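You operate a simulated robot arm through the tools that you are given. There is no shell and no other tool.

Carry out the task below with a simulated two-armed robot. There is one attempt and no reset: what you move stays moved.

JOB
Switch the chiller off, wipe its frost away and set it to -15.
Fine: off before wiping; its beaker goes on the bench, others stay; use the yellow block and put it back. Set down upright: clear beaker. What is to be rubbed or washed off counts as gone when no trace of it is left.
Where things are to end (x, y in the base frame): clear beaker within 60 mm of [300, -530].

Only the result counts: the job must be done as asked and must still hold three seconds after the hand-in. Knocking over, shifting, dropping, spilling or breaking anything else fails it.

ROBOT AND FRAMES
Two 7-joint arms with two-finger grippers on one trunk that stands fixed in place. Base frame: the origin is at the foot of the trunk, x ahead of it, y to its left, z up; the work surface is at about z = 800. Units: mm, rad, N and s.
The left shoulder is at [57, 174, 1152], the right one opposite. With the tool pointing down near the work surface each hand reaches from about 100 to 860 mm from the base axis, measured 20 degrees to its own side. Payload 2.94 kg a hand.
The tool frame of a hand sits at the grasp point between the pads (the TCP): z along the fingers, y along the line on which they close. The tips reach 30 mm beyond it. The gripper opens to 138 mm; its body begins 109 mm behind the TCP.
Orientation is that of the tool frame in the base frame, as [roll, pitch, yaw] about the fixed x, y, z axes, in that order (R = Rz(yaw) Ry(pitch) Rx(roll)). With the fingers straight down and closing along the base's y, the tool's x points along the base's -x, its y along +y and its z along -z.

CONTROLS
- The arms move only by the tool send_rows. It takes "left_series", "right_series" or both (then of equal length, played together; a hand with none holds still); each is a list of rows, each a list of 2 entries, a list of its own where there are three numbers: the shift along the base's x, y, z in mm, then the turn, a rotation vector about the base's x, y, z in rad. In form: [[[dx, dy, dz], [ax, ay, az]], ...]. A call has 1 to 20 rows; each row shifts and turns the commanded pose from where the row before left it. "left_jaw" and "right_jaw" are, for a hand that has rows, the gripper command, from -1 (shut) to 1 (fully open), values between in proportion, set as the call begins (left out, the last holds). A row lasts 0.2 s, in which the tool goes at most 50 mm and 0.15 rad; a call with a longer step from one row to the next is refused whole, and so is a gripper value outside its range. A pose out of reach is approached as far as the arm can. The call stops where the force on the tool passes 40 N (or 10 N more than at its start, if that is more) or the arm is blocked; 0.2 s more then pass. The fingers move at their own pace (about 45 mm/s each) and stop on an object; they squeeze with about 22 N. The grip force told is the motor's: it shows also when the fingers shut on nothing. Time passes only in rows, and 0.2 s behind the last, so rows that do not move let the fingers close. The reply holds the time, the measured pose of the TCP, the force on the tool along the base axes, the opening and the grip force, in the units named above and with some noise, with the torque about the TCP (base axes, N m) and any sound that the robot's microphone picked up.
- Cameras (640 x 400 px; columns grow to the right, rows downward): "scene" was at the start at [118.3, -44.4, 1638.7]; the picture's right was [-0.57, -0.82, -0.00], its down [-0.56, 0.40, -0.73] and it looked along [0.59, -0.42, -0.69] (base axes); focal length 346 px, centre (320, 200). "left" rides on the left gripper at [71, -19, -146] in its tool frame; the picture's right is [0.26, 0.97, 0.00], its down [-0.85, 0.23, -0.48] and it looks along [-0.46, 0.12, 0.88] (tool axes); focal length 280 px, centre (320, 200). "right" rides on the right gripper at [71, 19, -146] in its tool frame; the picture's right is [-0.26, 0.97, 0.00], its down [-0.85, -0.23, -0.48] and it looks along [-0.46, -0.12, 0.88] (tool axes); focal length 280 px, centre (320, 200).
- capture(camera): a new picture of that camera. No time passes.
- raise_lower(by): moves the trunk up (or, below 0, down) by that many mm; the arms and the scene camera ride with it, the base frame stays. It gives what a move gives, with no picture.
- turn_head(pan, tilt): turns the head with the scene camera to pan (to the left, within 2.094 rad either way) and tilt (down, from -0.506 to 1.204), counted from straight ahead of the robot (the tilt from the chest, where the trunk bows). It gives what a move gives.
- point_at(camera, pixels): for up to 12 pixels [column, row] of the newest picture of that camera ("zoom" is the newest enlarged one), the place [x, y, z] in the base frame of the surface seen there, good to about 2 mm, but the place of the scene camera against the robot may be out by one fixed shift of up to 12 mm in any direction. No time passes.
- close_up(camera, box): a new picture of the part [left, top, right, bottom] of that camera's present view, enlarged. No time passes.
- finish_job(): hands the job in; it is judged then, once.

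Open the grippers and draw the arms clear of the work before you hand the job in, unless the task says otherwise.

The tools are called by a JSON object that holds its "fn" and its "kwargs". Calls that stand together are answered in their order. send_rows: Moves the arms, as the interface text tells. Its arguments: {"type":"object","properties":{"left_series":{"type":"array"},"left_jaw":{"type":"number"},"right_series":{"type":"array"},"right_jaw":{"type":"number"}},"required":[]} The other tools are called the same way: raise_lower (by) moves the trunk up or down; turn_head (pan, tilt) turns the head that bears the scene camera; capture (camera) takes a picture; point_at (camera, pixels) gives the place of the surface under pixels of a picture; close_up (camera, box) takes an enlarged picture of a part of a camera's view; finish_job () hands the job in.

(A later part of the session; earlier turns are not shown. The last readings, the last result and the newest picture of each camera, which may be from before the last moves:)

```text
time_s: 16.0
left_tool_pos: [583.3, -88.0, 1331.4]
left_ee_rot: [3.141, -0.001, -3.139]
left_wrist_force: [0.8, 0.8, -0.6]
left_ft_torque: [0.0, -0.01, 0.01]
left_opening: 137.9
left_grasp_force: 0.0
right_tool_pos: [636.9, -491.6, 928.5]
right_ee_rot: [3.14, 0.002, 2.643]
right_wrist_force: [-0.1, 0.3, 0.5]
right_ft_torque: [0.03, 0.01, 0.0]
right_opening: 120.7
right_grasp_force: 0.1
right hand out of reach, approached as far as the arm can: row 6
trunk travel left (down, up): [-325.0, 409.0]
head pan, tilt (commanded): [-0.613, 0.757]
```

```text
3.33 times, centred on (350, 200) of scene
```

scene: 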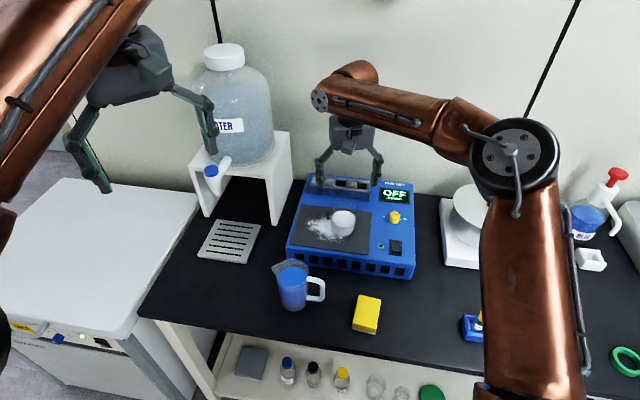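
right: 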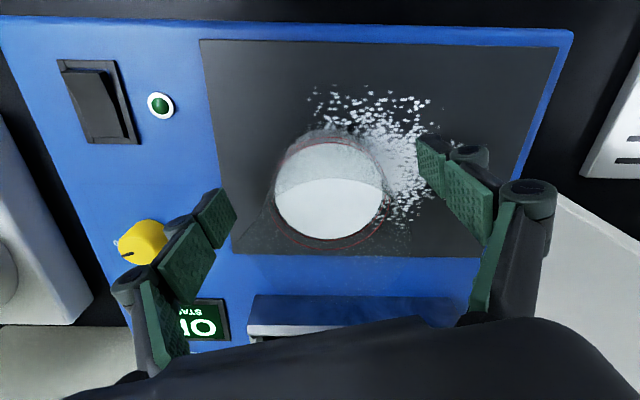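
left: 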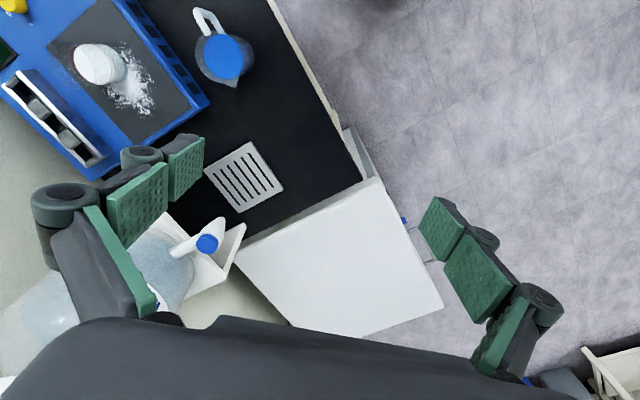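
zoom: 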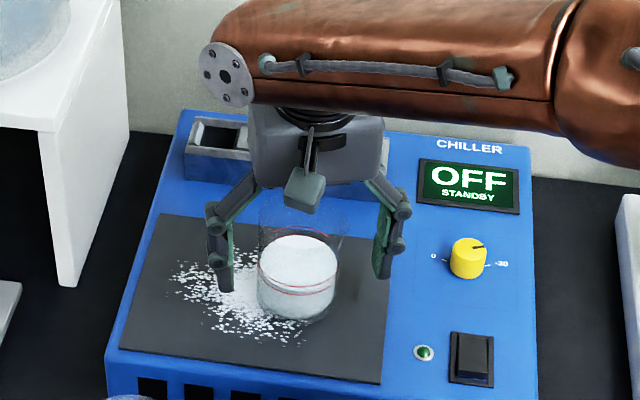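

Same limit at z≈928 regardless of yaw, so lowering the trunk should shift the reachable zone down. I raise the right hand clear first and check what lies under the left hand.

{"fn": "send_rows", "kwargs": {"right_series": [[[-1, 0, 25], [0, 0, 0]], [[0, 0, 35], [0, 0, 0]], [[0, 0, 45], [0, 0, 0]], [[0, 0, 45], [0, 0, 0]], [[-20, 0, 40], [0, 0, 0.125]], [[-20, 0, 40], [0, 0, 0.125]], [[-20, 0, 40], [0, 0, 0.125]], [[-20, 0, 10], [0, 0, 0.125]], [[0, 0, 0], [0, 0, 0]]]}}

{"fn": "capture", "kwargs": {"camera": "scene"}}

{"fn": "point_at", "kwargs": {"camera": "scene", "pixels": [[223, 57], [225, 48], [223, 80], [245, 140], [215, 172], [265, 165], [210, 195], [230, 240], [292, 290], [320, 290], [150, 60], [205, 130]]}}

{"fn": "capture", "kwargs": {"camera": "left"}}

```text
time_s: 18.0
left_tool_pos: [583.3, -89.1, 1331.0]
left_ee_rot: [3.141, 0.0, -3.139]
left_wrist_force: [-0.1, 0.5, 0.4]
left_ft_torque: [-0.03, 0.03, 0.01]
left_opening: 137.8
left_grasp_force: 0.1
right_tool_pos: [555.1, -492.6, 1207.5]
right_ee_rot: [3.141, -0.001, -3.14]
right_wrist_force: [0.3, -0.4, 0.1]
right_ft_torque: [0.01, -0.01, -0.01]
right_opening: 120.7
right_grasp_force: 0.1
trunk travel left (down, up): [-325.0, 409.0]
head pan, tilt (commanded): [-0.613, 0.757]
```

```text
taken
```

scene: 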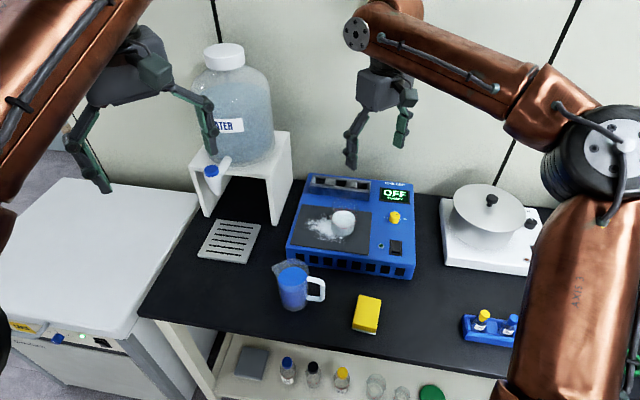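

```text
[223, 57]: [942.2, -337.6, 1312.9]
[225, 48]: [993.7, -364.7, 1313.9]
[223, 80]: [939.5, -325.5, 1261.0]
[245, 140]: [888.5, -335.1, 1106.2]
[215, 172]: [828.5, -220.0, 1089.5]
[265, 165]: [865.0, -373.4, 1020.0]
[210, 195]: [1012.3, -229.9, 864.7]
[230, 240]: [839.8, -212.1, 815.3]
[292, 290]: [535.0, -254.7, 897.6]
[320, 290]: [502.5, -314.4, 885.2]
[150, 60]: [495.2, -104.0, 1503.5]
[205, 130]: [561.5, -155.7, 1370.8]
```

```text
taken
```

left: 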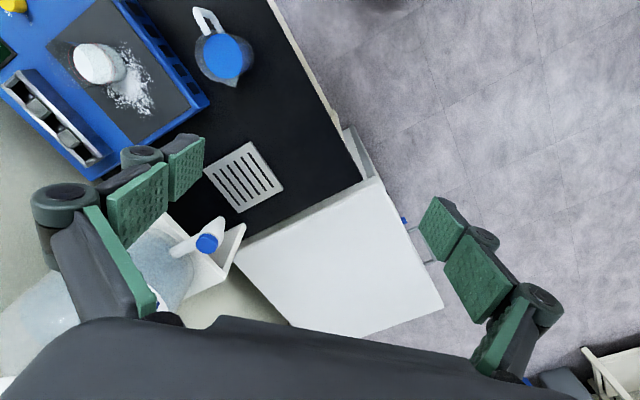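

Nothing tall is beneath either hand (the jug stand is at x>820, pitcher top at 900). I lower the trunk by 160 mm.

{"fn": "raise_lower", "kwargs": {"by": -160}}

{"fn": "capture", "kwargs": {"camera": "scene"}}

{"fn": "capture", "kwargs": {"camera": "right"}}

```text
time_s: 19.8
left_tool_pos: [581.1, -88.9, 1172.2]
left_ee_rot: [-3.141, 0.001, -3.139]
left_wrist_force: [-0.6, 0.1, 0.9]
left_ft_torque: [0.01, -0.03, 0.02]
left_opening: 138.0
left_grasp_force: 0.0
right_tool_pos: [555.5, -492.7, 1048.8]
right_ee_rot: [3.141, 0.002, -3.141]
right_wrist_force: [-0.8, -0.8, 0.1]
right_ft_torque: [0.03, -0.02, 0.05]
right_opening: 120.7
right_grasp_force: 0.0
trunk travel left (down, up): [-165.0, 569.0]
head pan, tilt (commanded): [-0.613, 0.757]
```

```text
taken
```

scene: 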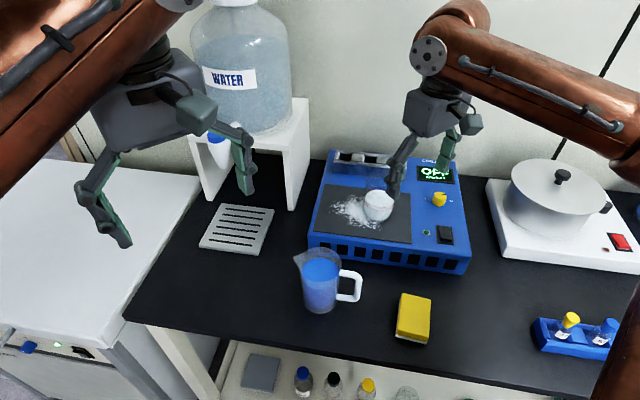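

```text
taken
```

right: 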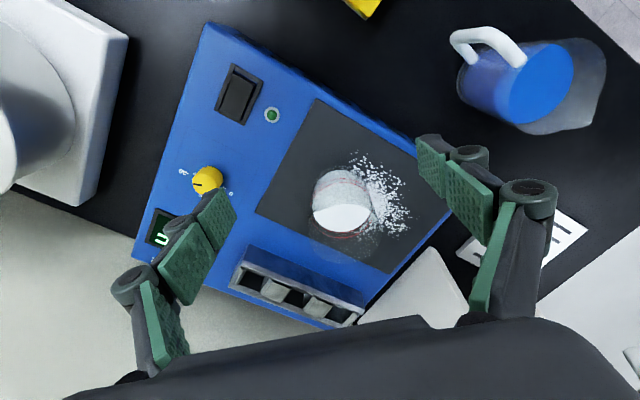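

The hand is at (555,-493,1049) with the trunk lowered. I move over the beaker centre (642,-491) and descend to 925 around it.

{"fn": "send_rows", "kwargs": {"right_series": [[[29, 0.6, -5], [0, 0, 0]], [[29, 0.6, -5], [0, 0, 0]], [[28.5, 0.5, -8], [0, 0, 0]], [[0, 0, -25], [0, 0, 0]], [[0, 0, -25], [0, 0, 0]], [[0, 0, -25], [0, 0, 0]], [[0, 0, -20], [0, 0, 0]], [[0, 0, -11], [0, 0, 0]], [[0, 0, 0], [0, 0, 0]]]}}

{"fn": "capture", "kwargs": {"camera": "right"}}

{"fn": "close_up", "kwargs": {"camera": "scene", "box": [300, 120, 480, 270]}}

```text
time_s: 21.8
left_tool_pos: [581.4, -88.8, 1170.5]
left_ee_rot: [3.141, 0.0, -3.139]
left_wrist_force: [0.5, -0.8, 0.7]
left_ft_torque: [-0.02, 0.04, -0.01]
left_opening: 137.9
left_grasp_force: 0.0
right_tool_pos: [640.9, -490.4, 922.5]
right_ee_rot: [3.141, 0.0, 3.14]
right_wrist_force: [0.9, 0.4, -0.4]
right_ft_torque: [-0.01, 0.0, -0.01]
right_opening: 121.0
right_grasp_force: 0.1
trunk travel left (down, up): [-165.0, 569.0]
head pan, tilt (commanded): [-0.613, 0.757]
```

```text
taken
```

right: 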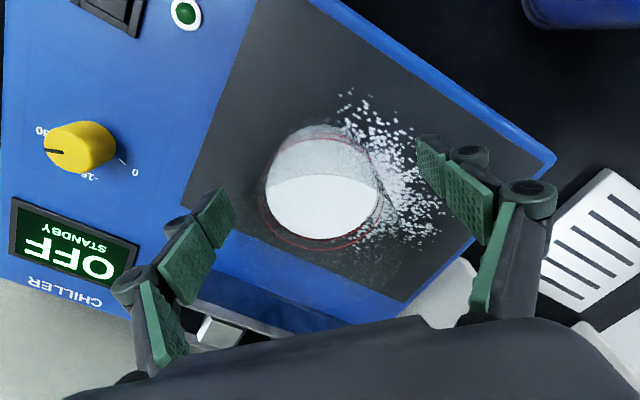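

```text
2.67 times, centred on (390, 195) of scene
```

zoom: 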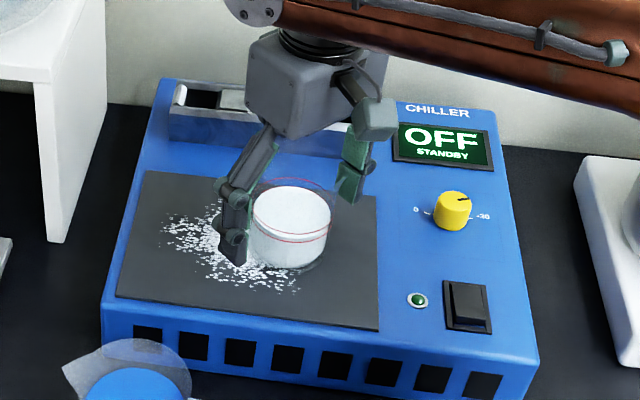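

Reached without limit. I close on the beaker now.

{"fn": "send_rows", "kwargs": {"right_series": [[[0, 0, 0], [0, 0, 0]], [[0, 0, 0], [0, 0, 0]], [[0, 0, 0], [0, 0, 0]], [[0, 0, 0], [0, 0, 0]], [[0, 0, 0], [0, 0, 0]]], "right_jaw": -0.3}}

{"fn": "capture", "kwargs": {"camera": "right"}}

{"fn": "close_up", "kwargs": {"camera": "scene", "box": [300, 120, 480, 270]}}

```text
time_s: 23.0
left_tool_pos: [582.6, -88.1, 1170.3]
left_ee_rot: [-3.141, 0.001, -3.14]
left_wrist_force: [-0.5, -0.4, 0.2]
left_ft_torque: [-0.01, -0.02, 0.04]
left_opening: 138.2
left_grasp_force: 0.1
right_tool_pos: [641.4, -491.1, 922.2]
right_ee_rot: [3.14, 0.0, 3.14]
right_wrist_force: [-1.2, 0.5, 0.2]
right_ft_torque: [0.12, 0.01, 0.03]
right_opening: 68.1
right_grasp_force: 22.1
trunk travel left (down, up): [-165.0, 569.0]
head pan, tilt (commanded): [-0.613, 0.757]
```

```text
taken
```

right: 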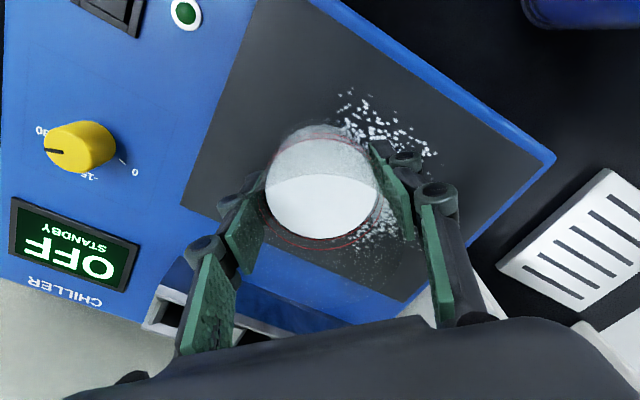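

```text
2.67 times, centred on (390, 195) of scene
```

zoom: 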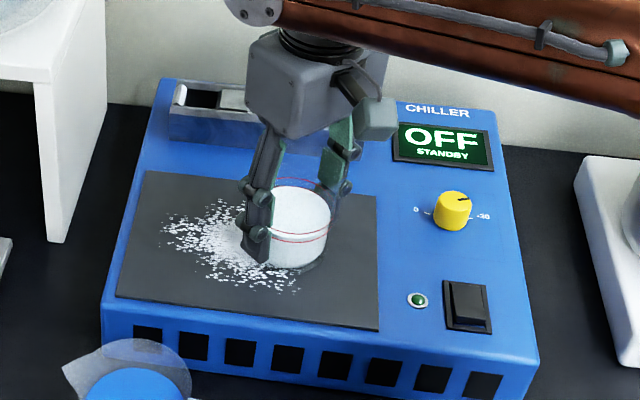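

The grip holds at 68 mm with 22 N. I lift straight up slowly by 20 mm first and check.

{"fn": "send_rows", "kwargs": {"right_series": [[[0, 0, 5], [0, 0, 0]], [[0, 0, 7], [0, 0, 0]], [[0, 0, 8], [0, 0, 0]], [[0, 0, 0], [0, 0, 0]]]}}

{"fn": "close_up", "kwargs": {"camera": "scene", "box": [300, 120, 480, 270]}}

```text
time_s: 24.0
left_tool_pos: [583.3, -88.5, 1169.9]
left_ee_rot: [3.141, 0.001, -3.139]
left_wrist_force: [0.3, -0.2, 0.1]
left_ft_torque: [0.03, 0.0, 0.03]
left_opening: 137.7
left_grasp_force: 0.1
right_tool_pos: [642.9, -489.9, 943.9]
right_ee_rot: [3.139, -0.001, 3.141]
right_wrist_force: [0.8, -0.5, -2.2]
right_ft_torque: [0.0, 0.01, 0.02]
right_opening: 68.2
right_grasp_force: 22.0
trunk travel left (down, up): [-165.0, 569.0]
head pan, tilt (commanded): [-0.613, 0.757]
```

```text
2.67 times, centred on (390, 195) of scene
```

zoom: 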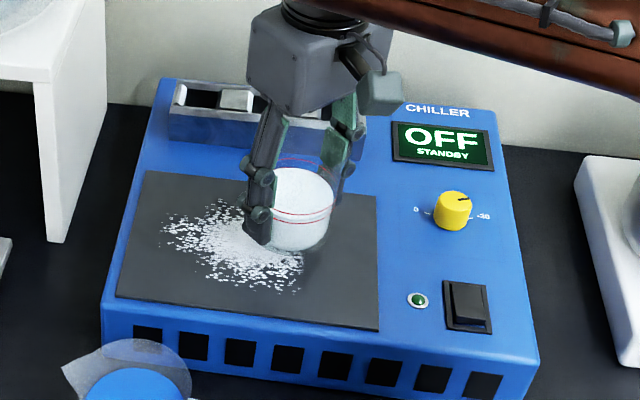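

Lifted with about 2.2 N load. I raise further and carry it gently toward (320,-508) above the bench.

{"fn": "send_rows", "kwargs": {"right_series": [[[0, 0, 18], [0, 0, 0]], [[0, 0, 24], [0, 0, 0]], [[0, 0, 24], [0, 0, 0]], [[-15, -0.8, 0], [0, 0, 0]], [[-24, -1.3, 0], [0, 0, 0]], [[-28, -1.5, 0], [0, 0, 0]], [[-28, -1.5, 0], [0, 0, 0]], [[-28, -1.5, 0], [0, 0, 0]], [[-28, -1.5, 0], [0, 0, 0]], [[-28, -1.5, 0], [0, 0, 0]], [[-28, -1.5, 0], [0, 0, 0]], [[-28, -1.5, 0], [0, 0, 0]], [[-28, -1.5, 0], [0, 0, 0]], [[-28, -1.6, 0], [0, 0, 0]], [[-19, -1, 0], [0, 0, 0]], [[-12, -0.8, 0], [0, 0, 0]], [[0, 0, 0], [0, 0, 0]]]}}

{"fn": "capture", "kwargs": {"camera": "right"}}

{"fn": "capture", "kwargs": {"camera": "scene"}}

```text
time_s: 27.6
left_tool_pos: [582.4, -88.4, 1170.4]
left_ee_rot: [3.141, 0.001, -3.14]
left_wrist_force: [-1.1, -0.2, 0.7]
left_ft_torque: [-0.05, -0.01, 0.03]
left_opening: 138.0
left_grasp_force: 0.1
right_tool_pos: [318.9, -507.2, 1010.4]
right_ee_rot: [-3.141, -0.001, -3.141]
right_wrist_force: [0.3, 0.1, -2.1]
right_ft_torque: [0.04, 0.03, -0.02]
right_opening: 68.4
right_grasp_force: 22.7
trunk travel left (down, up): [-165.0, 569.0]
head pan, tilt (commanded): [-0.613, 0.757]
```

```text
taken
```

right: 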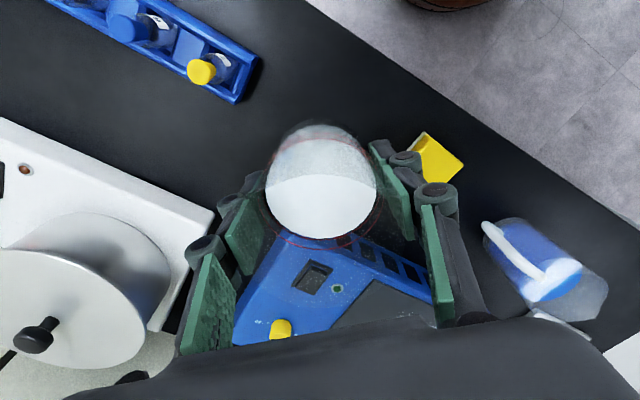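

```text
taken
```

scene: 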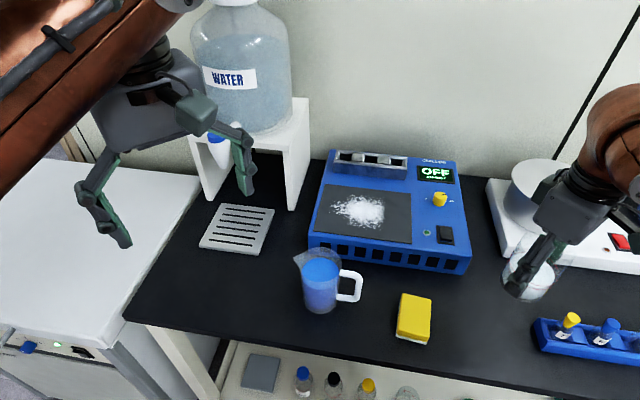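

The beaker is held above the target. I measure the rack's end, bench height and yellow block from here before lowering.

{"fn": "point_at", "kwargs": {"camera": "right", "pixels": [[262, 58], [240, 101], [255, 90], [205, 70], [300, 60], [350, 90], [240, 150], [424, 135], [462, 160], [430, 160], [380, 100], [446, 175]]}}

```text
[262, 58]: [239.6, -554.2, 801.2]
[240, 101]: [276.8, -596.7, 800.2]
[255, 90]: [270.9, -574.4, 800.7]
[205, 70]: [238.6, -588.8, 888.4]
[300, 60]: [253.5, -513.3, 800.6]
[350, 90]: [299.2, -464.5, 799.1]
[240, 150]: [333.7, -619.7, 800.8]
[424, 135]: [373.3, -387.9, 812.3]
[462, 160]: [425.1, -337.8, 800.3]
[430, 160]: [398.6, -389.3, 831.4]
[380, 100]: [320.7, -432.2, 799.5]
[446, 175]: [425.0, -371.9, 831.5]
```

The rack's nearest corner is at (277,-597), over 30 mm clear of the finger, and the bench is at z≈800.5. I lower the beaker towards the bench.

{"fn": "send_rows", "kwargs": {"right_series": [[[0, 0, -20], [0, 0, 0]], [[0, 0, -28], [0, 0, 0]], [[0, 0, -28], [0, 0, 0]], [[0, 0, -28], [0, 0, 0]], [[0, 0, -24], [0, 0, 0]], [[0, 0, -16], [0, 0, 0]], [[0, 0, -8], [0, 0, 0]], [[0, 0, 0], [0, 0, 0]]]}}

{"fn": "close_up", "kwargs": {"camera": "scene", "box": [440, 180, 640, 360]}}

```text
time_s: 29.4
left_tool_pos: [582.7, -88.7, 1170.8]
left_ee_rot: [-3.142, 0.001, -3.14]
left_wrist_force: [0.8, -0.4, -0.8]
left_ft_torque: [0.01, 0.01, -0.01]
left_opening: 138.1
left_grasp_force: 0.1
right_tool_pos: [321.6, -506.7, 859.1]
right_ee_rot: [3.141, 0.001, -3.141]
right_wrist_force: [0.4, -0.1, -2.2]
right_ft_torque: [-0.01, 0.02, -0.03]
right_opening: 68.2
right_grasp_force: 21.9
trunk travel left (down, up): [-165.0, 569.0]
head pan, tilt (commanded): [-0.613, 0.757]
```

```text
2.22 times, centred on (540, 270) of scene
```

zoom: 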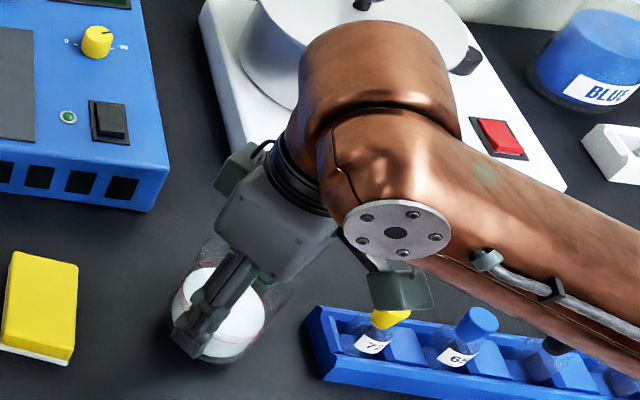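

Load is still 2.2 N at z=859, about 15 mm above touch-down. I lower in small steps.

{"fn": "send_rows", "kwargs": {"right_series": [[[0, 0, -4], [0, 0, 0]], [[0, 0, -3], [0, 0, 0]], [[0, 0, -2.5], [0, 0, 0]], [[0, 0, -2], [0, 0, 0]], [[0, 0, 0], [0, 0, 0]]]}}

{"fn": "send_rows", "kwargs": {"right_series": [[[0, 0, -1.5], [0, 0, 0]], [[0, 0, -1], [0, 0, 0]], [[0, 0, 0], [0, 0, 0]]]}}

```text
time_s: 30.6
left_tool_pos: [582.1, -88.5, 1170.4]
left_ee_rot: [3.141, -0.001, -3.14]
left_wrist_force: [-0.1, 0.4, 0.4]
left_ft_torque: [-0.03, -0.02, 0.01]
left_opening: 137.7
left_grasp_force: 0.0
right_tool_pos: [322.0, -507.4, 847.0]
right_ee_rot: [3.141, 0.001, 3.141]
right_wrist_force: [0.5, 0.8, -1.5]
right_ft_torque: [-0.03, 0.02, -0.01]
right_opening: 68.4
right_grasp_force: 22.1
trunk travel left (down, up): [-165.0, 569.0]
head pan, tilt (commanded): [-0.613, 0.757]
```

```text
time_s: 31.4
left_tool_pos: [581.9, -89.3, 1171.6]
left_ee_rot: [3.141, 0.001, -3.139]
left_wrist_force: [0.2, -0.4, 0.4]
left_ft_torque: [0.0, -0.01, -0.01]
left_opening: 137.8
left_grasp_force: 0.1
right_tool_pos: [322.0, -509.0, 844.2]
right_ee_rot: [3.14, 0.0, -3.141]
right_wrist_force: [1.6, -0.1, 0.1]
right_ft_torque: [-0.13, 0.01, 0.03]
right_opening: 68.3
right_grasp_force: 22.1
trunk travel left (down, up): [-165.0, 569.0]
head pan, tilt (commanded): [-0.613, 0.757]
```

The load is gone (0.1 N), so the beaker rests on the bench. I press 0.7 mm more and check before opening.

{"fn": "send_rows", "kwargs": {"right_series": [[[0, 0, -0.7], [0, 0, 0]], [[0, 0, 0], [0, 0, 0]]]}}

{"fn": "send_rows", "kwargs": {"right_series": [[[0, 0, 0], [0, 0, 0]], [[0, 0, 0], [0, 0, 0]], [[0, 0, 0], [0, 0, 0]], [[0, 0, 0], [0, 0, 0]]], "right_jaw": 0.4}}

{"fn": "capture", "kwargs": {"camera": "right"}}

{"fn": "close_up", "kwargs": {"camera": "scene", "box": [440, 180, 640, 360]}}

```text
time_s: 32.0
left_tool_pos: [582.3, -87.2, 1172.2]
left_ee_rot: [-3.14, -0.001, -3.139]
left_wrist_force: [0.3, -0.1, 0.7]
left_ft_torque: [0.02, 0.0, -0.02]
left_opening: 138.1
left_grasp_force: 0.1
right_tool_pos: [321.3, -507.1, 844.3]
right_ee_rot: [3.14, 0.002, 3.141]
right_wrist_force: [2.3, -2.7, 9.2]
right_ft_torque: [-0.07, 0.17, 0.04]
right_opening: 68.1
right_grasp_force: 21.9
trunk travel left (down, up): [-165.0, 569.0]
head pan, tilt (commanded): [-0.613, 0.757]
```

```text
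time_s: 33.0
left_tool_pos: [581.8, -88.2, 1169.7]
left_ee_rot: [-3.141, 0.0, -3.139]
left_wrist_force: [1.6, 0.1, 0.1]
left_ft_torque: [-0.01, 0.05, -0.02]
left_opening: 137.8
left_grasp_force: 0.1
right_tool_pos: [320.5, -508.2, 843.0]
right_ee_rot: [3.141, 0.0, -3.141]
right_wrist_force: [0.0, -0.8, -0.5]
right_ft_torque: [0.0, -0.04, 0.01]
right_opening: 96.7
right_grasp_force: 0.0
trunk travel left (down, up): [-165.0, 569.0]
head pan, tilt (commanded): [-0.613, 0.757]
```

```text
taken
```

right: 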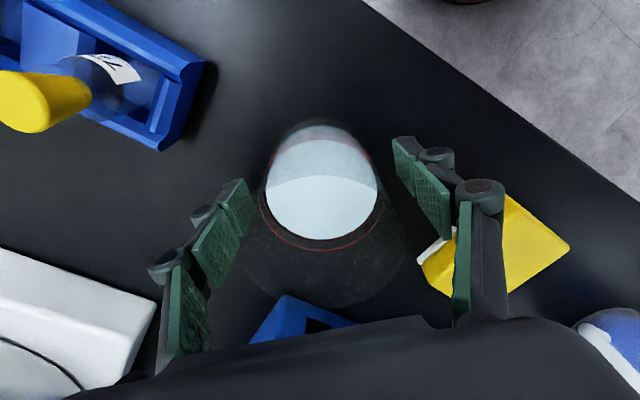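

```text
2.22 times, centred on (540, 270) of scene
```

zoom: 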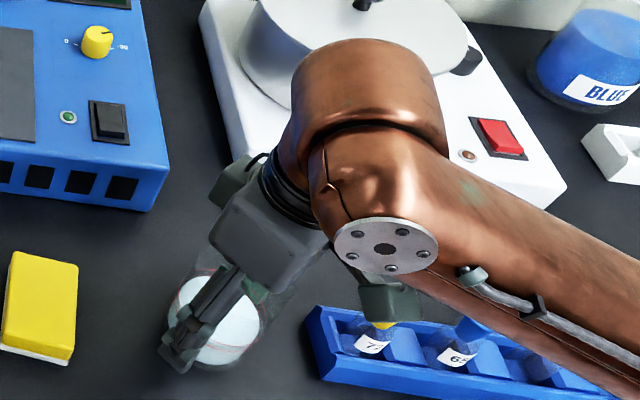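

The jaw is open at 97 mm and the beaker stands upright. I rise straight up clear of it.

{"fn": "send_rows", "kwargs": {"right_series": [[[0, 0, 12], [0, 0, 0]], [[0, 0, 25], [0, 0, 0]], [[0, 0, 40], [0, 0, 0]], [[0, 0, 45], [0, 0, 0]], [[0, 0, 45], [0, 0, 0]], [[0, 0, 40], [0, 0, 0]], [[0, 0, 0], [0, 0, 0]]]}}

{"fn": "capture", "kwargs": {"camera": "right"}}

{"fn": "capture", "kwargs": {"camera": "scene"}}

```text
time_s: 34.6
left_tool_pos: [582.6, -88.6, 1170.7]
left_ee_rot: [-3.141, 0.0, -3.14]
left_wrist_force: [0.5, -0.4, -0.6]
left_ft_torque: [-0.02, 0.02, 0.01]
left_opening: 138.0
left_grasp_force: 0.0
right_tool_pos: [323.6, -504.1, 1020.5]
right_ee_rot: [3.14, 0.003, -3.139]
right_wrist_force: [0.8, 0.0, -0.2]
right_ft_torque: [-0.03, -0.03, -0.03]
right_opening: 96.6
right_grasp_force: 0.1
right hand out of reach, approached as far as the arm can: row 6
trunk travel left (down, up): [-165.0, 569.0]
head pan, tilt (commanded): [-0.613, 0.757]
```

```text
taken
```

right: 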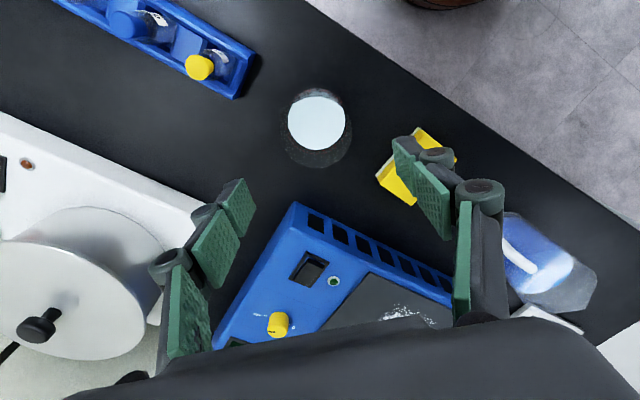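

```text
taken
```

scene: 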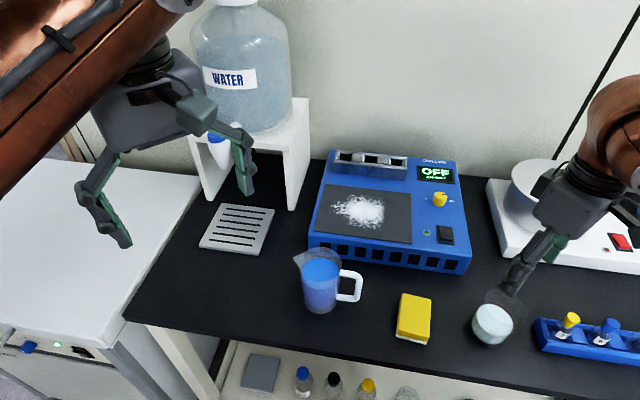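

The beaker stands well at px (492,325). Now I look closely at the yellow block, keeping its exact place for the return.

{"fn": "close_up", "kwargs": {"camera": "scene", "box": [380, 280, 450, 350]}}

{"fn": "point_at", "kwargs": {"camera": "zoom", "pixels": [[210, 85], [463, 125], [420, 520], [165, 460], [310, 290], [200, 100], [450, 140], [400, 480], [180, 450]]}}

{"fn": "send_rows", "kwargs": {"right_series": [[[10, 30, -20], [0, 0, 0]], [[10, 35, -20], [0, 0, 0]], [[10, 35, -10], [0, 0, 0]], [[0, 20, 0], [0, 0, 0]], [[0, 0, 0], [0, 0, 0]]], "right_jaw": 0.8}}

{"fn": "capture", "kwargs": {"camera": "right"}}

```text
5.71 times, centred on (415, 315) of scene
```

zoom: 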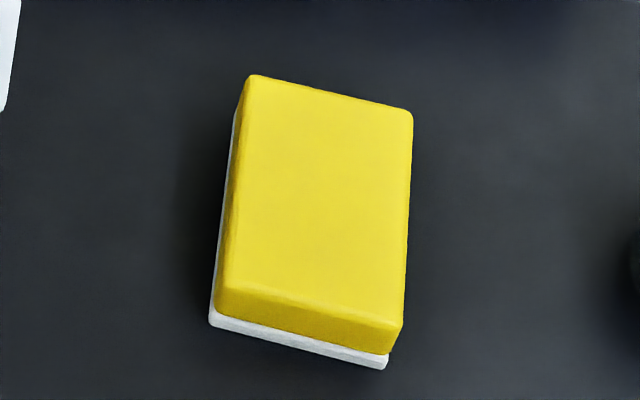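

```text
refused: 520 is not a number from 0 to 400
```

```text
time_s: 35.8
left_tool_pos: [581.4, -88.5, 1171.4]
left_ee_rot: [3.142, -0.001, -3.14]
left_wrist_force: [0.3, 0.0, -0.6]
left_ft_torque: [0.05, 0.02, 0.01]
left_opening: 138.2
left_grasp_force: 0.0
right_tool_pos: [353.0, -385.3, 968.6]
right_ee_rot: [-3.14, -0.001, 3.14]
right_wrist_force: [0.4, -0.2, -0.7]
right_ft_torque: [-0.02, -0.01, 0.01]
right_opening: 124.4
right_grasp_force: 0.0
trunk travel left (down, up): [-165.0, 569.0]
head pan, tilt (commanded): [-0.613, 0.757]
```

```text
taken
```

right: 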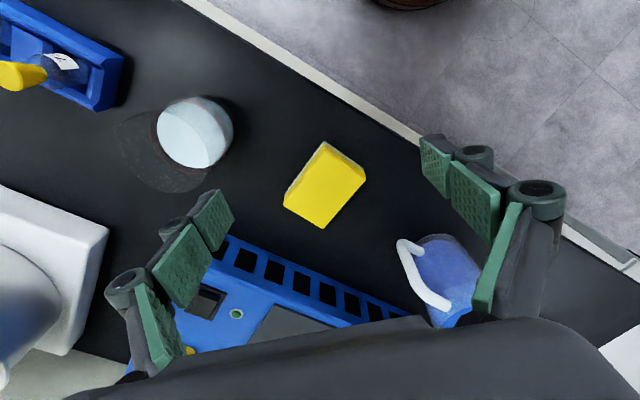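

The block is at (325,185) in the right view. I measure its corners.

{"fn": "close_up", "kwargs": {"camera": "right", "box": [270, 130, 380, 240]}}

{"fn": "point_at", "kwargs": {"camera": "right", "pixels": [[325, 144], [364, 172], [322, 226], [285, 202], [325, 185], [285, 192], [320, 146], [284, 207], [330, 150], [357, 170], [290, 205], [320, 222]]}}

```text
3.64 times, centred on (325, 185) of right
```

zoom: 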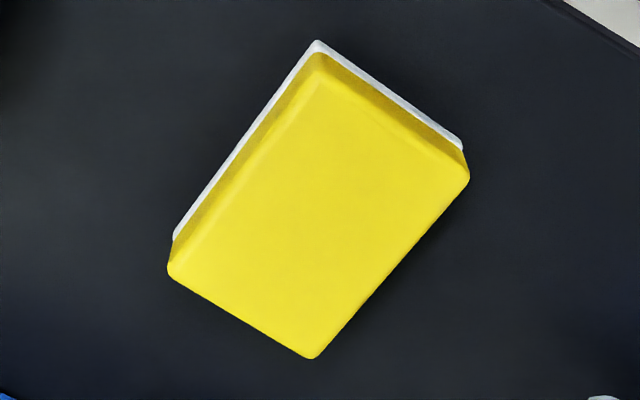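

```text
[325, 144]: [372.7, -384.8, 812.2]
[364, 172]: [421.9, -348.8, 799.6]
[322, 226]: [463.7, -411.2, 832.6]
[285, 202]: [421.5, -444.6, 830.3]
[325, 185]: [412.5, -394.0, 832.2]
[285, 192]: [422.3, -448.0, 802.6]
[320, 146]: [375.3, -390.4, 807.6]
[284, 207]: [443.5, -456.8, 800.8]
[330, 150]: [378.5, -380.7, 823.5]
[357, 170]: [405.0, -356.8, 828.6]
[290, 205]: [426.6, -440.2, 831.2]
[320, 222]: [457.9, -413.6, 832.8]
```

The block is about 80x55x31 mm, centred at (418,-398.5), its long axis pointing at 129.7°. I turn the hand -0.878 rad so the jaw closes across the short side, and move above it.

{"fn": "send_rows", "kwargs": {"right_series": [[[10.8, -2.2, -13], [0, 0, -0.1463]], [[10.8, -2.2, -13], [0, 0, -0.1463]], [[10.8, -2.2, -13], [0, 0, -0.1463]], [[10.8, -2.2, -13], [0, 0, -0.1463]], [[10.8, -2.2, -13], [0, 0, -0.1463]], [[11, -2.2, -13], [0, 0, -0.1463]], [[0, 0, 0], [0, 0, 0]]], "right_jaw": 0.25}}

{"fn": "capture", "kwargs": {"camera": "right"}}

{"fn": "close_up", "kwargs": {"camera": "scene", "box": [360, 220, 520, 360]}}

```text
time_s: 37.4
left_tool_pos: [582.1, -88.7, 1171.4]
left_ee_rot: [3.14, 0.002, -3.14]
left_wrist_force: [0.4, -0.4, 0.4]
left_ft_torque: [-0.01, 0.0, 0.06]
left_opening: 138.3
left_grasp_force: 0.1
right_tool_pos: [418.3, -399.5, 889.0]
right_ee_rot: [3.141, 0.0, 2.262]
right_wrist_force: [-0.3, -0.5, 0.4]
right_ft_torque: [0.0, 0.0, -0.02]
right_opening: 86.1
right_grasp_force: 0.0
trunk travel left (down, up): [-165.0, 569.0]
head pan, tilt (commanded): [-0.613, 0.757]
```

```text
taken
```

right: 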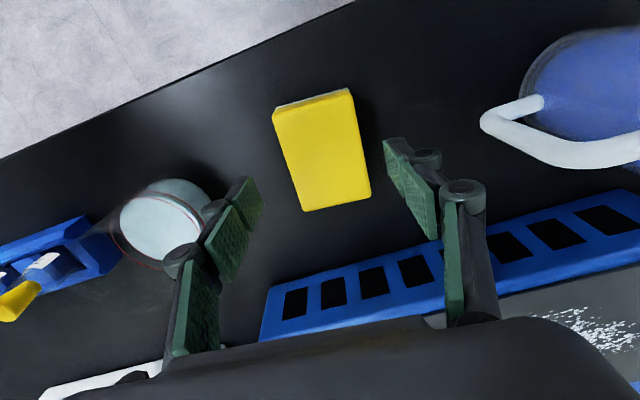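

```text
2.86 times, centred on (440, 290) of scene
```

zoom: 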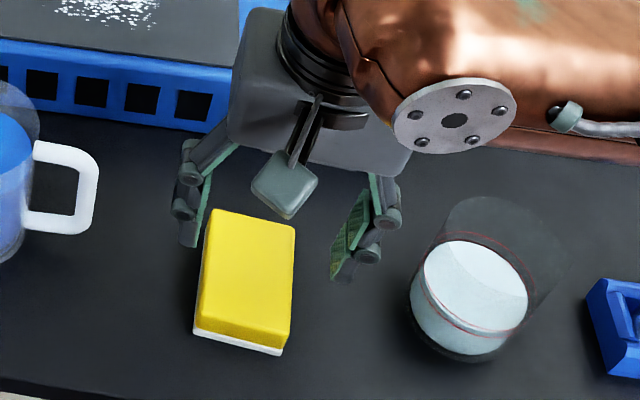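

I measure the block's top corners again from this aligned view to refine the centring.

{"fn": "close_up", "kwargs": {"camera": "right", "box": [260, 75, 390, 225]}}

{"fn": "point_at", "kwargs": {"camera": "right", "pixels": [[278, 125], [290, 165], [302, 205], [352, 110], [360, 150], [368, 185], [325, 152], [335, 202], [310, 107], [283, 145], [356, 130], [320, 120]]}}

```text
2.67 times, centred on (325, 150) of right
```

zoom: 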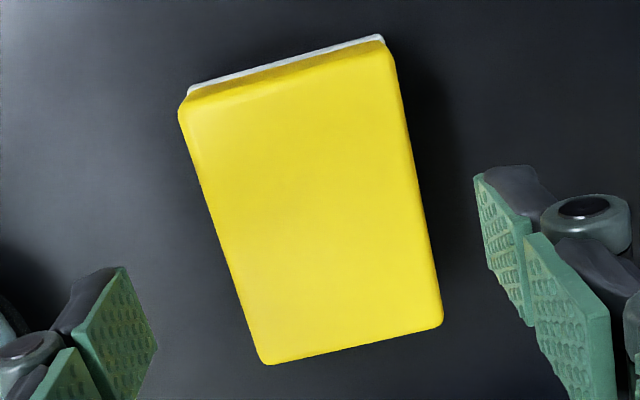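

```text
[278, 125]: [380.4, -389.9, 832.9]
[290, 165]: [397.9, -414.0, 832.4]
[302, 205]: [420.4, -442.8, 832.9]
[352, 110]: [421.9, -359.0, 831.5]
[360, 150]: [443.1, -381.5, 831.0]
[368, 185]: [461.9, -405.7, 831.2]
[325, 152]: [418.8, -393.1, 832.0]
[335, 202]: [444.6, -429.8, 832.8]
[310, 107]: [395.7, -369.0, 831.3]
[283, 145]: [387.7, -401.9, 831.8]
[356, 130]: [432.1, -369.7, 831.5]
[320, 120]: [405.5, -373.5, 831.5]
```

The block's centre is about (420.5,-398.5); I shift 2 mm and descend to z≈838.5 around it.

{"fn": "send_rows", "kwargs": {"right_series": [[[2, 1.3, -16], [0, 0, 0]], [[0, 0, -18], [0, 0, 0]], [[0, 0, -17], [0, 0, 0]], [[0, 0, 0], [0, 0, 0]]]}}

{"fn": "close_up", "kwargs": {"camera": "scene", "box": [360, 220, 520, 360]}}

{"fn": "capture", "kwargs": {"camera": "right"}}

```text
time_s: 38.4
left_tool_pos: [583.3, -87.5, 1171.6]
left_ee_rot: [3.141, -0.002, -3.141]
left_wrist_force: [0.0, 0.6, -0.1]
left_ft_torque: [-0.01, 0.01, -0.02]
left_opening: 137.9
left_grasp_force: 0.0
right_tool_pos: [420.5, -399.1, 836.9]
right_ee_rot: [3.142, -0.001, 2.263]
right_wrist_force: [0.5, -0.8, 0.1]
right_ft_torque: [0.0, -0.01, -0.01]
right_opening: 86.5
right_grasp_force: 0.0
trunk travel left (down, up): [-165.0, 569.0]
head pan, tilt (commanded): [-0.613, 0.757]
```

```text
2.86 times, centred on (440, 290) of scene
```

zoom: 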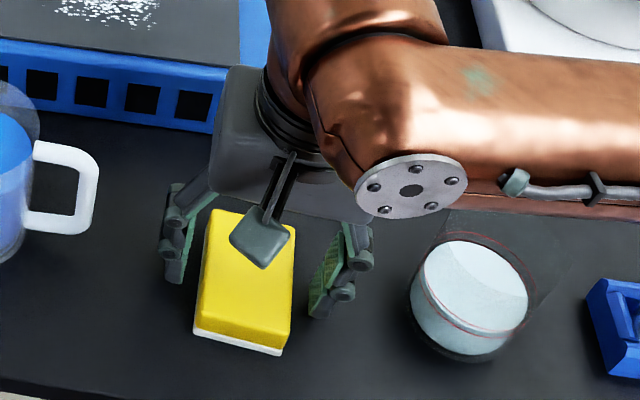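

```text
taken
```

right: 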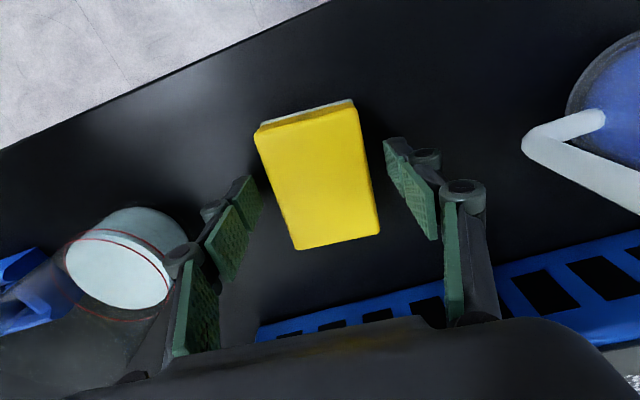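

The hand straddles the block. I close on it.

{"fn": "send_rows", "kwargs": {"right_series": [[[0, 0, 0], [0, 0, 0]], [[0, 0, 0], [0, 0, 0]], [[0, 0, 0], [0, 0, 0]], [[0, 0, 0], [0, 0, 0]]], "right_jaw": -1}}

{"fn": "close_up", "kwargs": {"camera": "scene", "box": [360, 220, 520, 360]}}

{"fn": "capture", "kwargs": {"camera": "right"}}

```text
time_s: 39.4
left_tool_pos: [583.7, -88.2, 1171.4]
left_ee_rot: [3.141, 0.0, -3.14]
left_wrist_force: [-0.5, 0.2, -0.4]
left_ft_torque: [0.0, -0.02, -0.03]
left_opening: 138.0
left_grasp_force: 0.0
right_tool_pos: [419.9, -398.7, 838.4]
right_ee_rot: [-3.141, -0.001, 2.266]
right_wrist_force: [0.7, -0.7, 0.2]
right_ft_torque: [0.04, -0.03, 0.0]
right_opening: 59.3
right_grasp_force: 21.4
trunk travel left (down, up): [-165.0, 569.0]
head pan, tilt (commanded): [-0.613, 0.757]
```

```text
2.86 times, centred on (440, 290) of scene
```

zoom: 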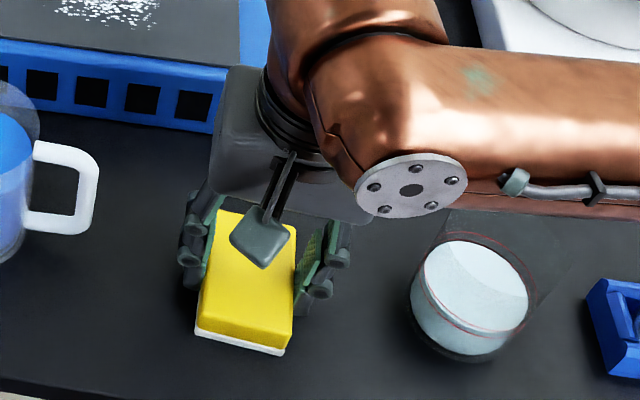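

```text
taken
```

right: 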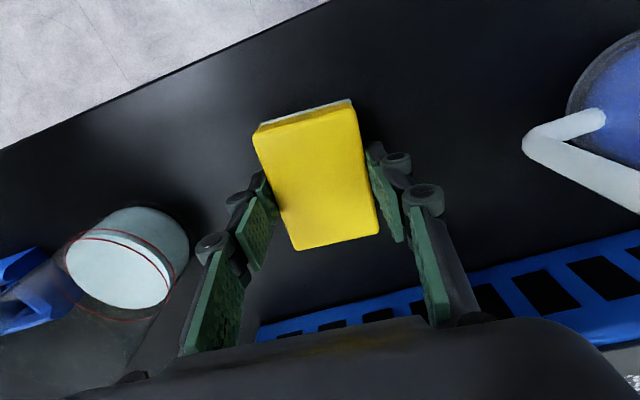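

Gripped at 59 mm width. I lift the block and, with the plate in clear view, measure the frost's extent in the scene camera.

{"fn": "send_rows", "kwargs": {"right_series": [[[0, 0, 8], [0, 0, 0]], [[0, 0, 20], [0, 0, 0]], [[0, 0, 30], [0, 0, 0]], [[0, 0, 30], [0, 0, 0]], [[0, 0, 30], [0, 0, 0]], [[0, 0, 0], [0, 0, 0]]]}}

{"fn": "close_up", "kwargs": {"camera": "scene", "box": [305, 175, 425, 250]}}

{"fn": "point_at", "kwargs": {"camera": "zoom", "pixels": [[115, 53], [563, 100], [565, 362], [60, 305], [275, 165], [140, 150], [420, 145], [310, 280], [270, 105], [410, 230], [150, 220], [350, 110]]}}

```text
time_s: 40.8
left_tool_pos: [583.4, -88.6, 1171.2]
left_ee_rot: [-3.141, 0.001, -3.14]
left_wrist_force: [0.4, 0.6, -0.3]
left_ft_torque: [0.01, 0.01, -0.01]
left_opening: 138.0
left_grasp_force: 0.1
right_tool_pos: [419.0, -398.2, 956.7]
right_ee_rot: [3.142, -0.001, 2.264]
right_wrist_force: [-0.2, 0.2, -0.8]
right_ft_torque: [0.01, 0.04, -0.01]
right_opening: 58.9
right_grasp_force: 22.5
trunk travel left (down, up): [-165.0, 569.0]
head pan, tilt (commanded): [-0.613, 0.757]
```

```text
5.33 times, centred on (365, 212) of scene
```

zoom: 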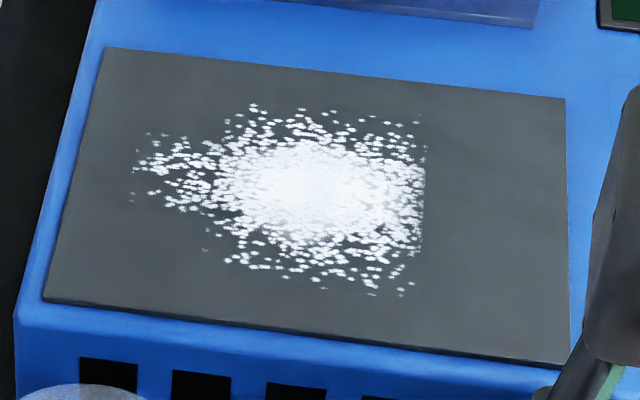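

```text
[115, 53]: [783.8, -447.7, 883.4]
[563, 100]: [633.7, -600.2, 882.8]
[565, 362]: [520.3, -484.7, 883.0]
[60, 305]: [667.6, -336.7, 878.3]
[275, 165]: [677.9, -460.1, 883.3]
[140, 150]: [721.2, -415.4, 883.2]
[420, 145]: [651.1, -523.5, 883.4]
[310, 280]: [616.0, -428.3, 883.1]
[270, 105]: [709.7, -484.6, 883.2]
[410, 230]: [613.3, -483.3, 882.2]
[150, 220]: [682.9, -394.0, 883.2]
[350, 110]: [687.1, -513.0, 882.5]
```

The frost spans roughly 130 mm along the plate and 125 mm across. I check the white jug stand's nearest corner and the box behind, to keep the hand clear.

{"fn": "capture", "kwargs": {"camera": "scene"}}

{"fn": "point_at", "kwargs": {"camera": "scene", "pixels": [[293, 205], [300, 150], [307, 105], [295, 120], [285, 190], [270, 135], [335, 165], [405, 175], [337, 152], [405, 158], [325, 215], [312, 240]]}}

{"fn": "close_up", "kwargs": {"camera": "right", "box": [0, 0, 640, 400]}}

```text
taken
```

scene: 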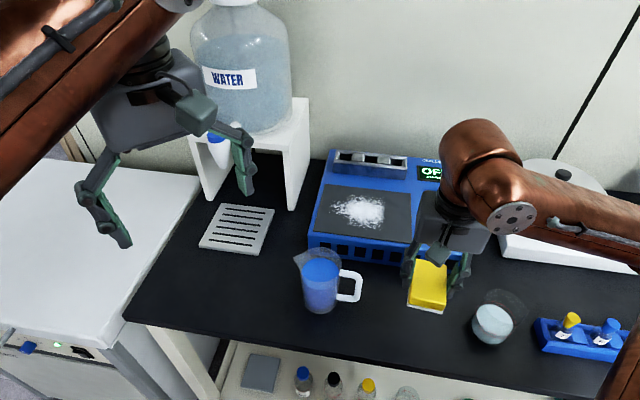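

```text
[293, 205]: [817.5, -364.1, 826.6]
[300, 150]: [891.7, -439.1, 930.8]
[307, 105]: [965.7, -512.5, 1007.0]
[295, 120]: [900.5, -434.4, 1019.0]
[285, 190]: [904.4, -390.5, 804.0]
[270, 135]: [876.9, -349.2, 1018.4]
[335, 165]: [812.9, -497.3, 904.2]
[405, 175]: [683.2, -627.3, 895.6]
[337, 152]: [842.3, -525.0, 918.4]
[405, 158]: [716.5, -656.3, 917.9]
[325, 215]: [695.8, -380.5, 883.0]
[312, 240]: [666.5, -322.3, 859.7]
```

```text
1.00 times, centred on (320, 200) of right (not enlarged: the box is as wide or as high as the picture)
```

zoom: 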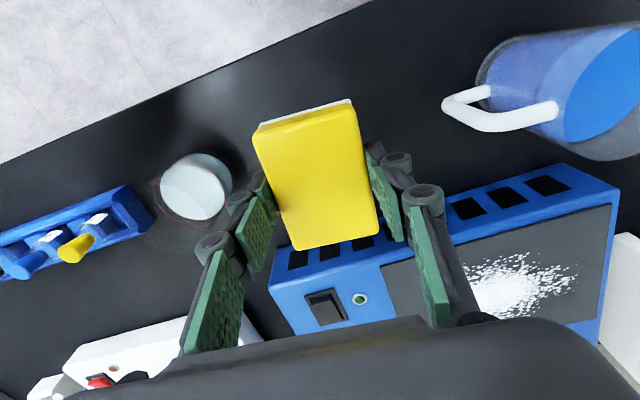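

The stand is at least 100 mm left of the plate and the box is 50 mm behind it, so the plate is accessible. I carry the block over the plate, aligning it to the chiller (+0.1 rad).

{"fn": "send_rows", "kwargs": {"right_series": [[[25, -9, 0], [0, 0, 0.05]], [[33, -12, 0], [0, 0, 0.05]], [[36, -13, 0], [0, 0, 0]], [[36, -13, 0], [0, 0, 0]], [[36, -13, 0], [0, 0, 0]], [[28, -9.5, 0], [0, 0, 0]], [[0, 0, -10], [0, 0, 0]], [[0, 0, 0], [0, 0, 0]]]}}

{"fn": "close_up", "kwargs": {"camera": "scene", "box": [270, 120, 470, 270]}}

{"fn": "capture", "kwargs": {"camera": "right"}}

```text
time_s: 42.6
left_tool_pos: [583.0, -89.1, 1170.2]
left_ee_rot: [3.141, 0.002, -3.14]
left_wrist_force: [-0.4, -0.3, -0.1]
left_ft_torque: [-0.01, 0.01, -0.01]
left_opening: 138.1
left_grasp_force: 0.1
right_tool_pos: [613.8, -466.9, 947.6]
right_ee_rot: [3.141, 0.0, 2.365]
right_wrist_force: [0.6, 0.2, -1.5]
right_ft_torque: [0.01, 0.02, 0.03]
right_opening: 59.0
right_grasp_force: 22.0
trunk travel left (down, up): [-165.0, 569.0]
head pan, tilt (commanded): [-0.613, 0.757]
```

```text
2.67 times, centred on (370, 195) of scene
```

zoom: 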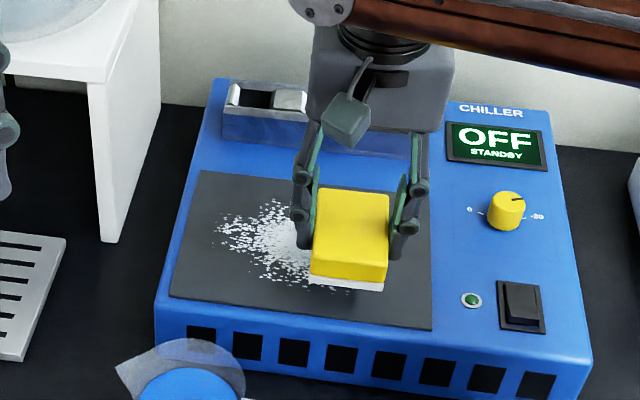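

```text
taken
```

right: 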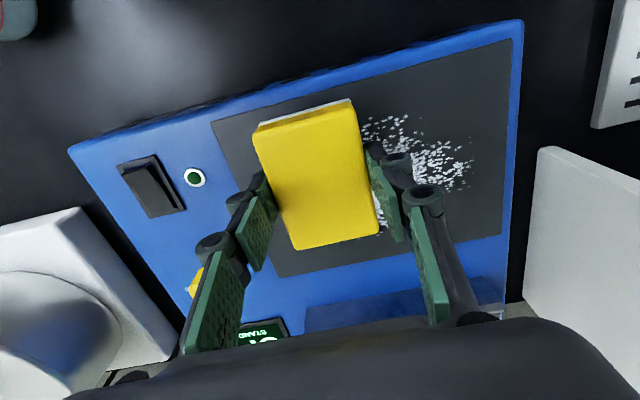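

The block hovers aligned over the front-right of the frost. I do a dry run above the plate to the far corner to confirm reach before pressing.

{"fn": "send_rows", "kwargs": {"right_series": [[[25.7, 26.1, -5], [0, 0, 0]], [[25.7, 26.1, -5], [0, 0, 0]], [[25.8, 26.2, -5], [0, 0, 0]], [[25.2, -25.6, 0], [0, 0, 0]], [[25.2, -25.7, 0], [0, 0, 0]], [[0, 0, 0], [0, 0, 0]]]}}

{"fn": "close_up", "kwargs": {"camera": "scene", "box": [270, 120, 470, 270]}}

{"fn": "capture", "kwargs": {"camera": "right"}}

```text
time_s: 44.0
left_tool_pos: [582.8, -89.8, 1172.0]
left_ee_rot: [-3.141, 0.0, -3.14]
left_wrist_force: [-0.4, -0.7, -0.3]
left_ft_torque: [0.03, -0.01, 0.0]
left_opening: 137.8
left_grasp_force: 0.0
right_tool_pos: [723.9, -425.5, 932.3]
right_ee_rot: [3.141, 0.0, 2.362]
right_wrist_force: [0.0, -0.1, -0.5]
right_ft_torque: [0.02, -0.01, 0.0]
right_opening: 59.0
right_grasp_force: 21.8
right hand out of reach, approached as far as the arm can: row 5
trunk travel left (down, up): [-165.0, 569.0]
head pan, tilt (commanded): [-0.613, 0.757]
```

```text
2.67 times, centred on (370, 195) of scene
```

zoom: 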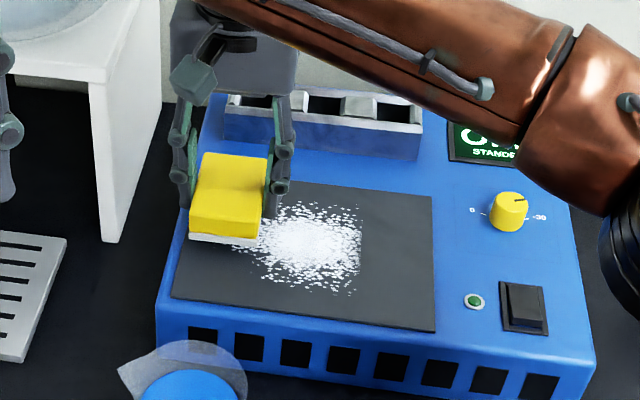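

```text
taken
```

right: 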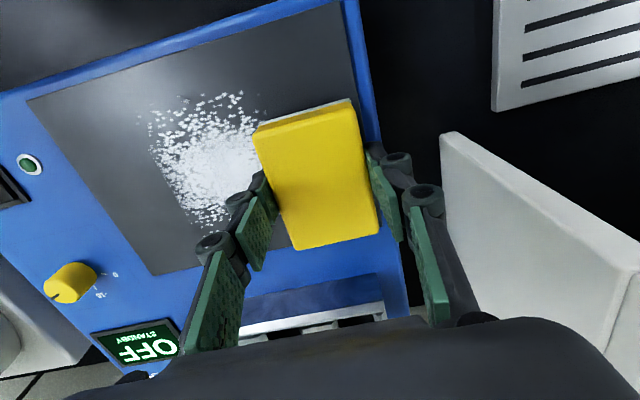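

The far corner is just beyond reach at (724,-425). I pull back and up, and lower the trunk another 90 mm.

{"fn": "send_rows", "kwargs": {"right_series": [[[-20, -14, 10], [0, 0, 0]], [[-21, -15, 25], [0, 0, 0]], [[-20, -14, 25], [0, 0, 0]], [[0, 0, 30], [0, 0, 0]], [[0, 0, 10], [0, 0, 0]], [[0, 0, 0], [0, 0, 0]]]}}

{"fn": "raise_lower", "kwargs": {"by": -90}}

{"fn": "capture", "kwargs": {"camera": "scene"}}

```text
time_s: 45.4
left_tool_pos: [583.5, -89.0, 1170.3]
left_ee_rot: [3.141, -0.001, -3.14]
left_wrist_force: [0.0, 0.3, -0.6]
left_ft_torque: [-0.05, 0.03, 0.02]
left_opening: 138.1
left_grasp_force: 0.0
right_tool_pos: [663.9, -468.3, 1034.1]
right_ee_rot: [-3.14, -0.001, 2.364]
right_wrist_force: [0.4, 0.1, -0.1]
right_ft_torque: [-0.03, 0.03, 0.02]
right_opening: 59.0
right_grasp_force: 21.8
trunk travel left (down, up): [-165.0, 569.0]
head pan, tilt (commanded): [-0.613, 0.757]
```

```text
time_s: 46.7
left_tool_pos: [593.9, -88.4, 1078.4]
left_ee_rot: [3.141, -0.009, -3.141]
left_wrist_force: [0.3, -0.6, -0.7]
left_ft_torque: [0.0, -0.13, -0.01]
left_opening: 137.9
left_grasp_force: 0.0
right_tool_pos: [672.8, -466.6, 938.9]
right_ee_rot: [-3.135, -0.008, 2.365]
right_wrist_force: [-0.4, 0.4, -1.2]
right_ft_torque: [-0.08, -0.11, 0.01]
right_opening: 59.1
right_grasp_force: 22.3
trunk travel left (down, up): [-75.0, 659.0]
head pan, tilt (commanded): [-0.613, 0.757]
```

```text
taken
```

scene: 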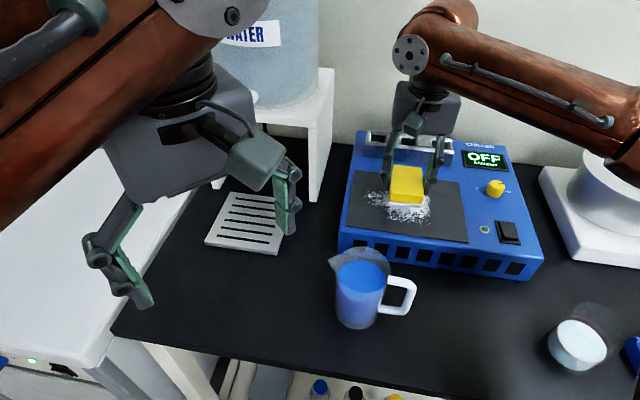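

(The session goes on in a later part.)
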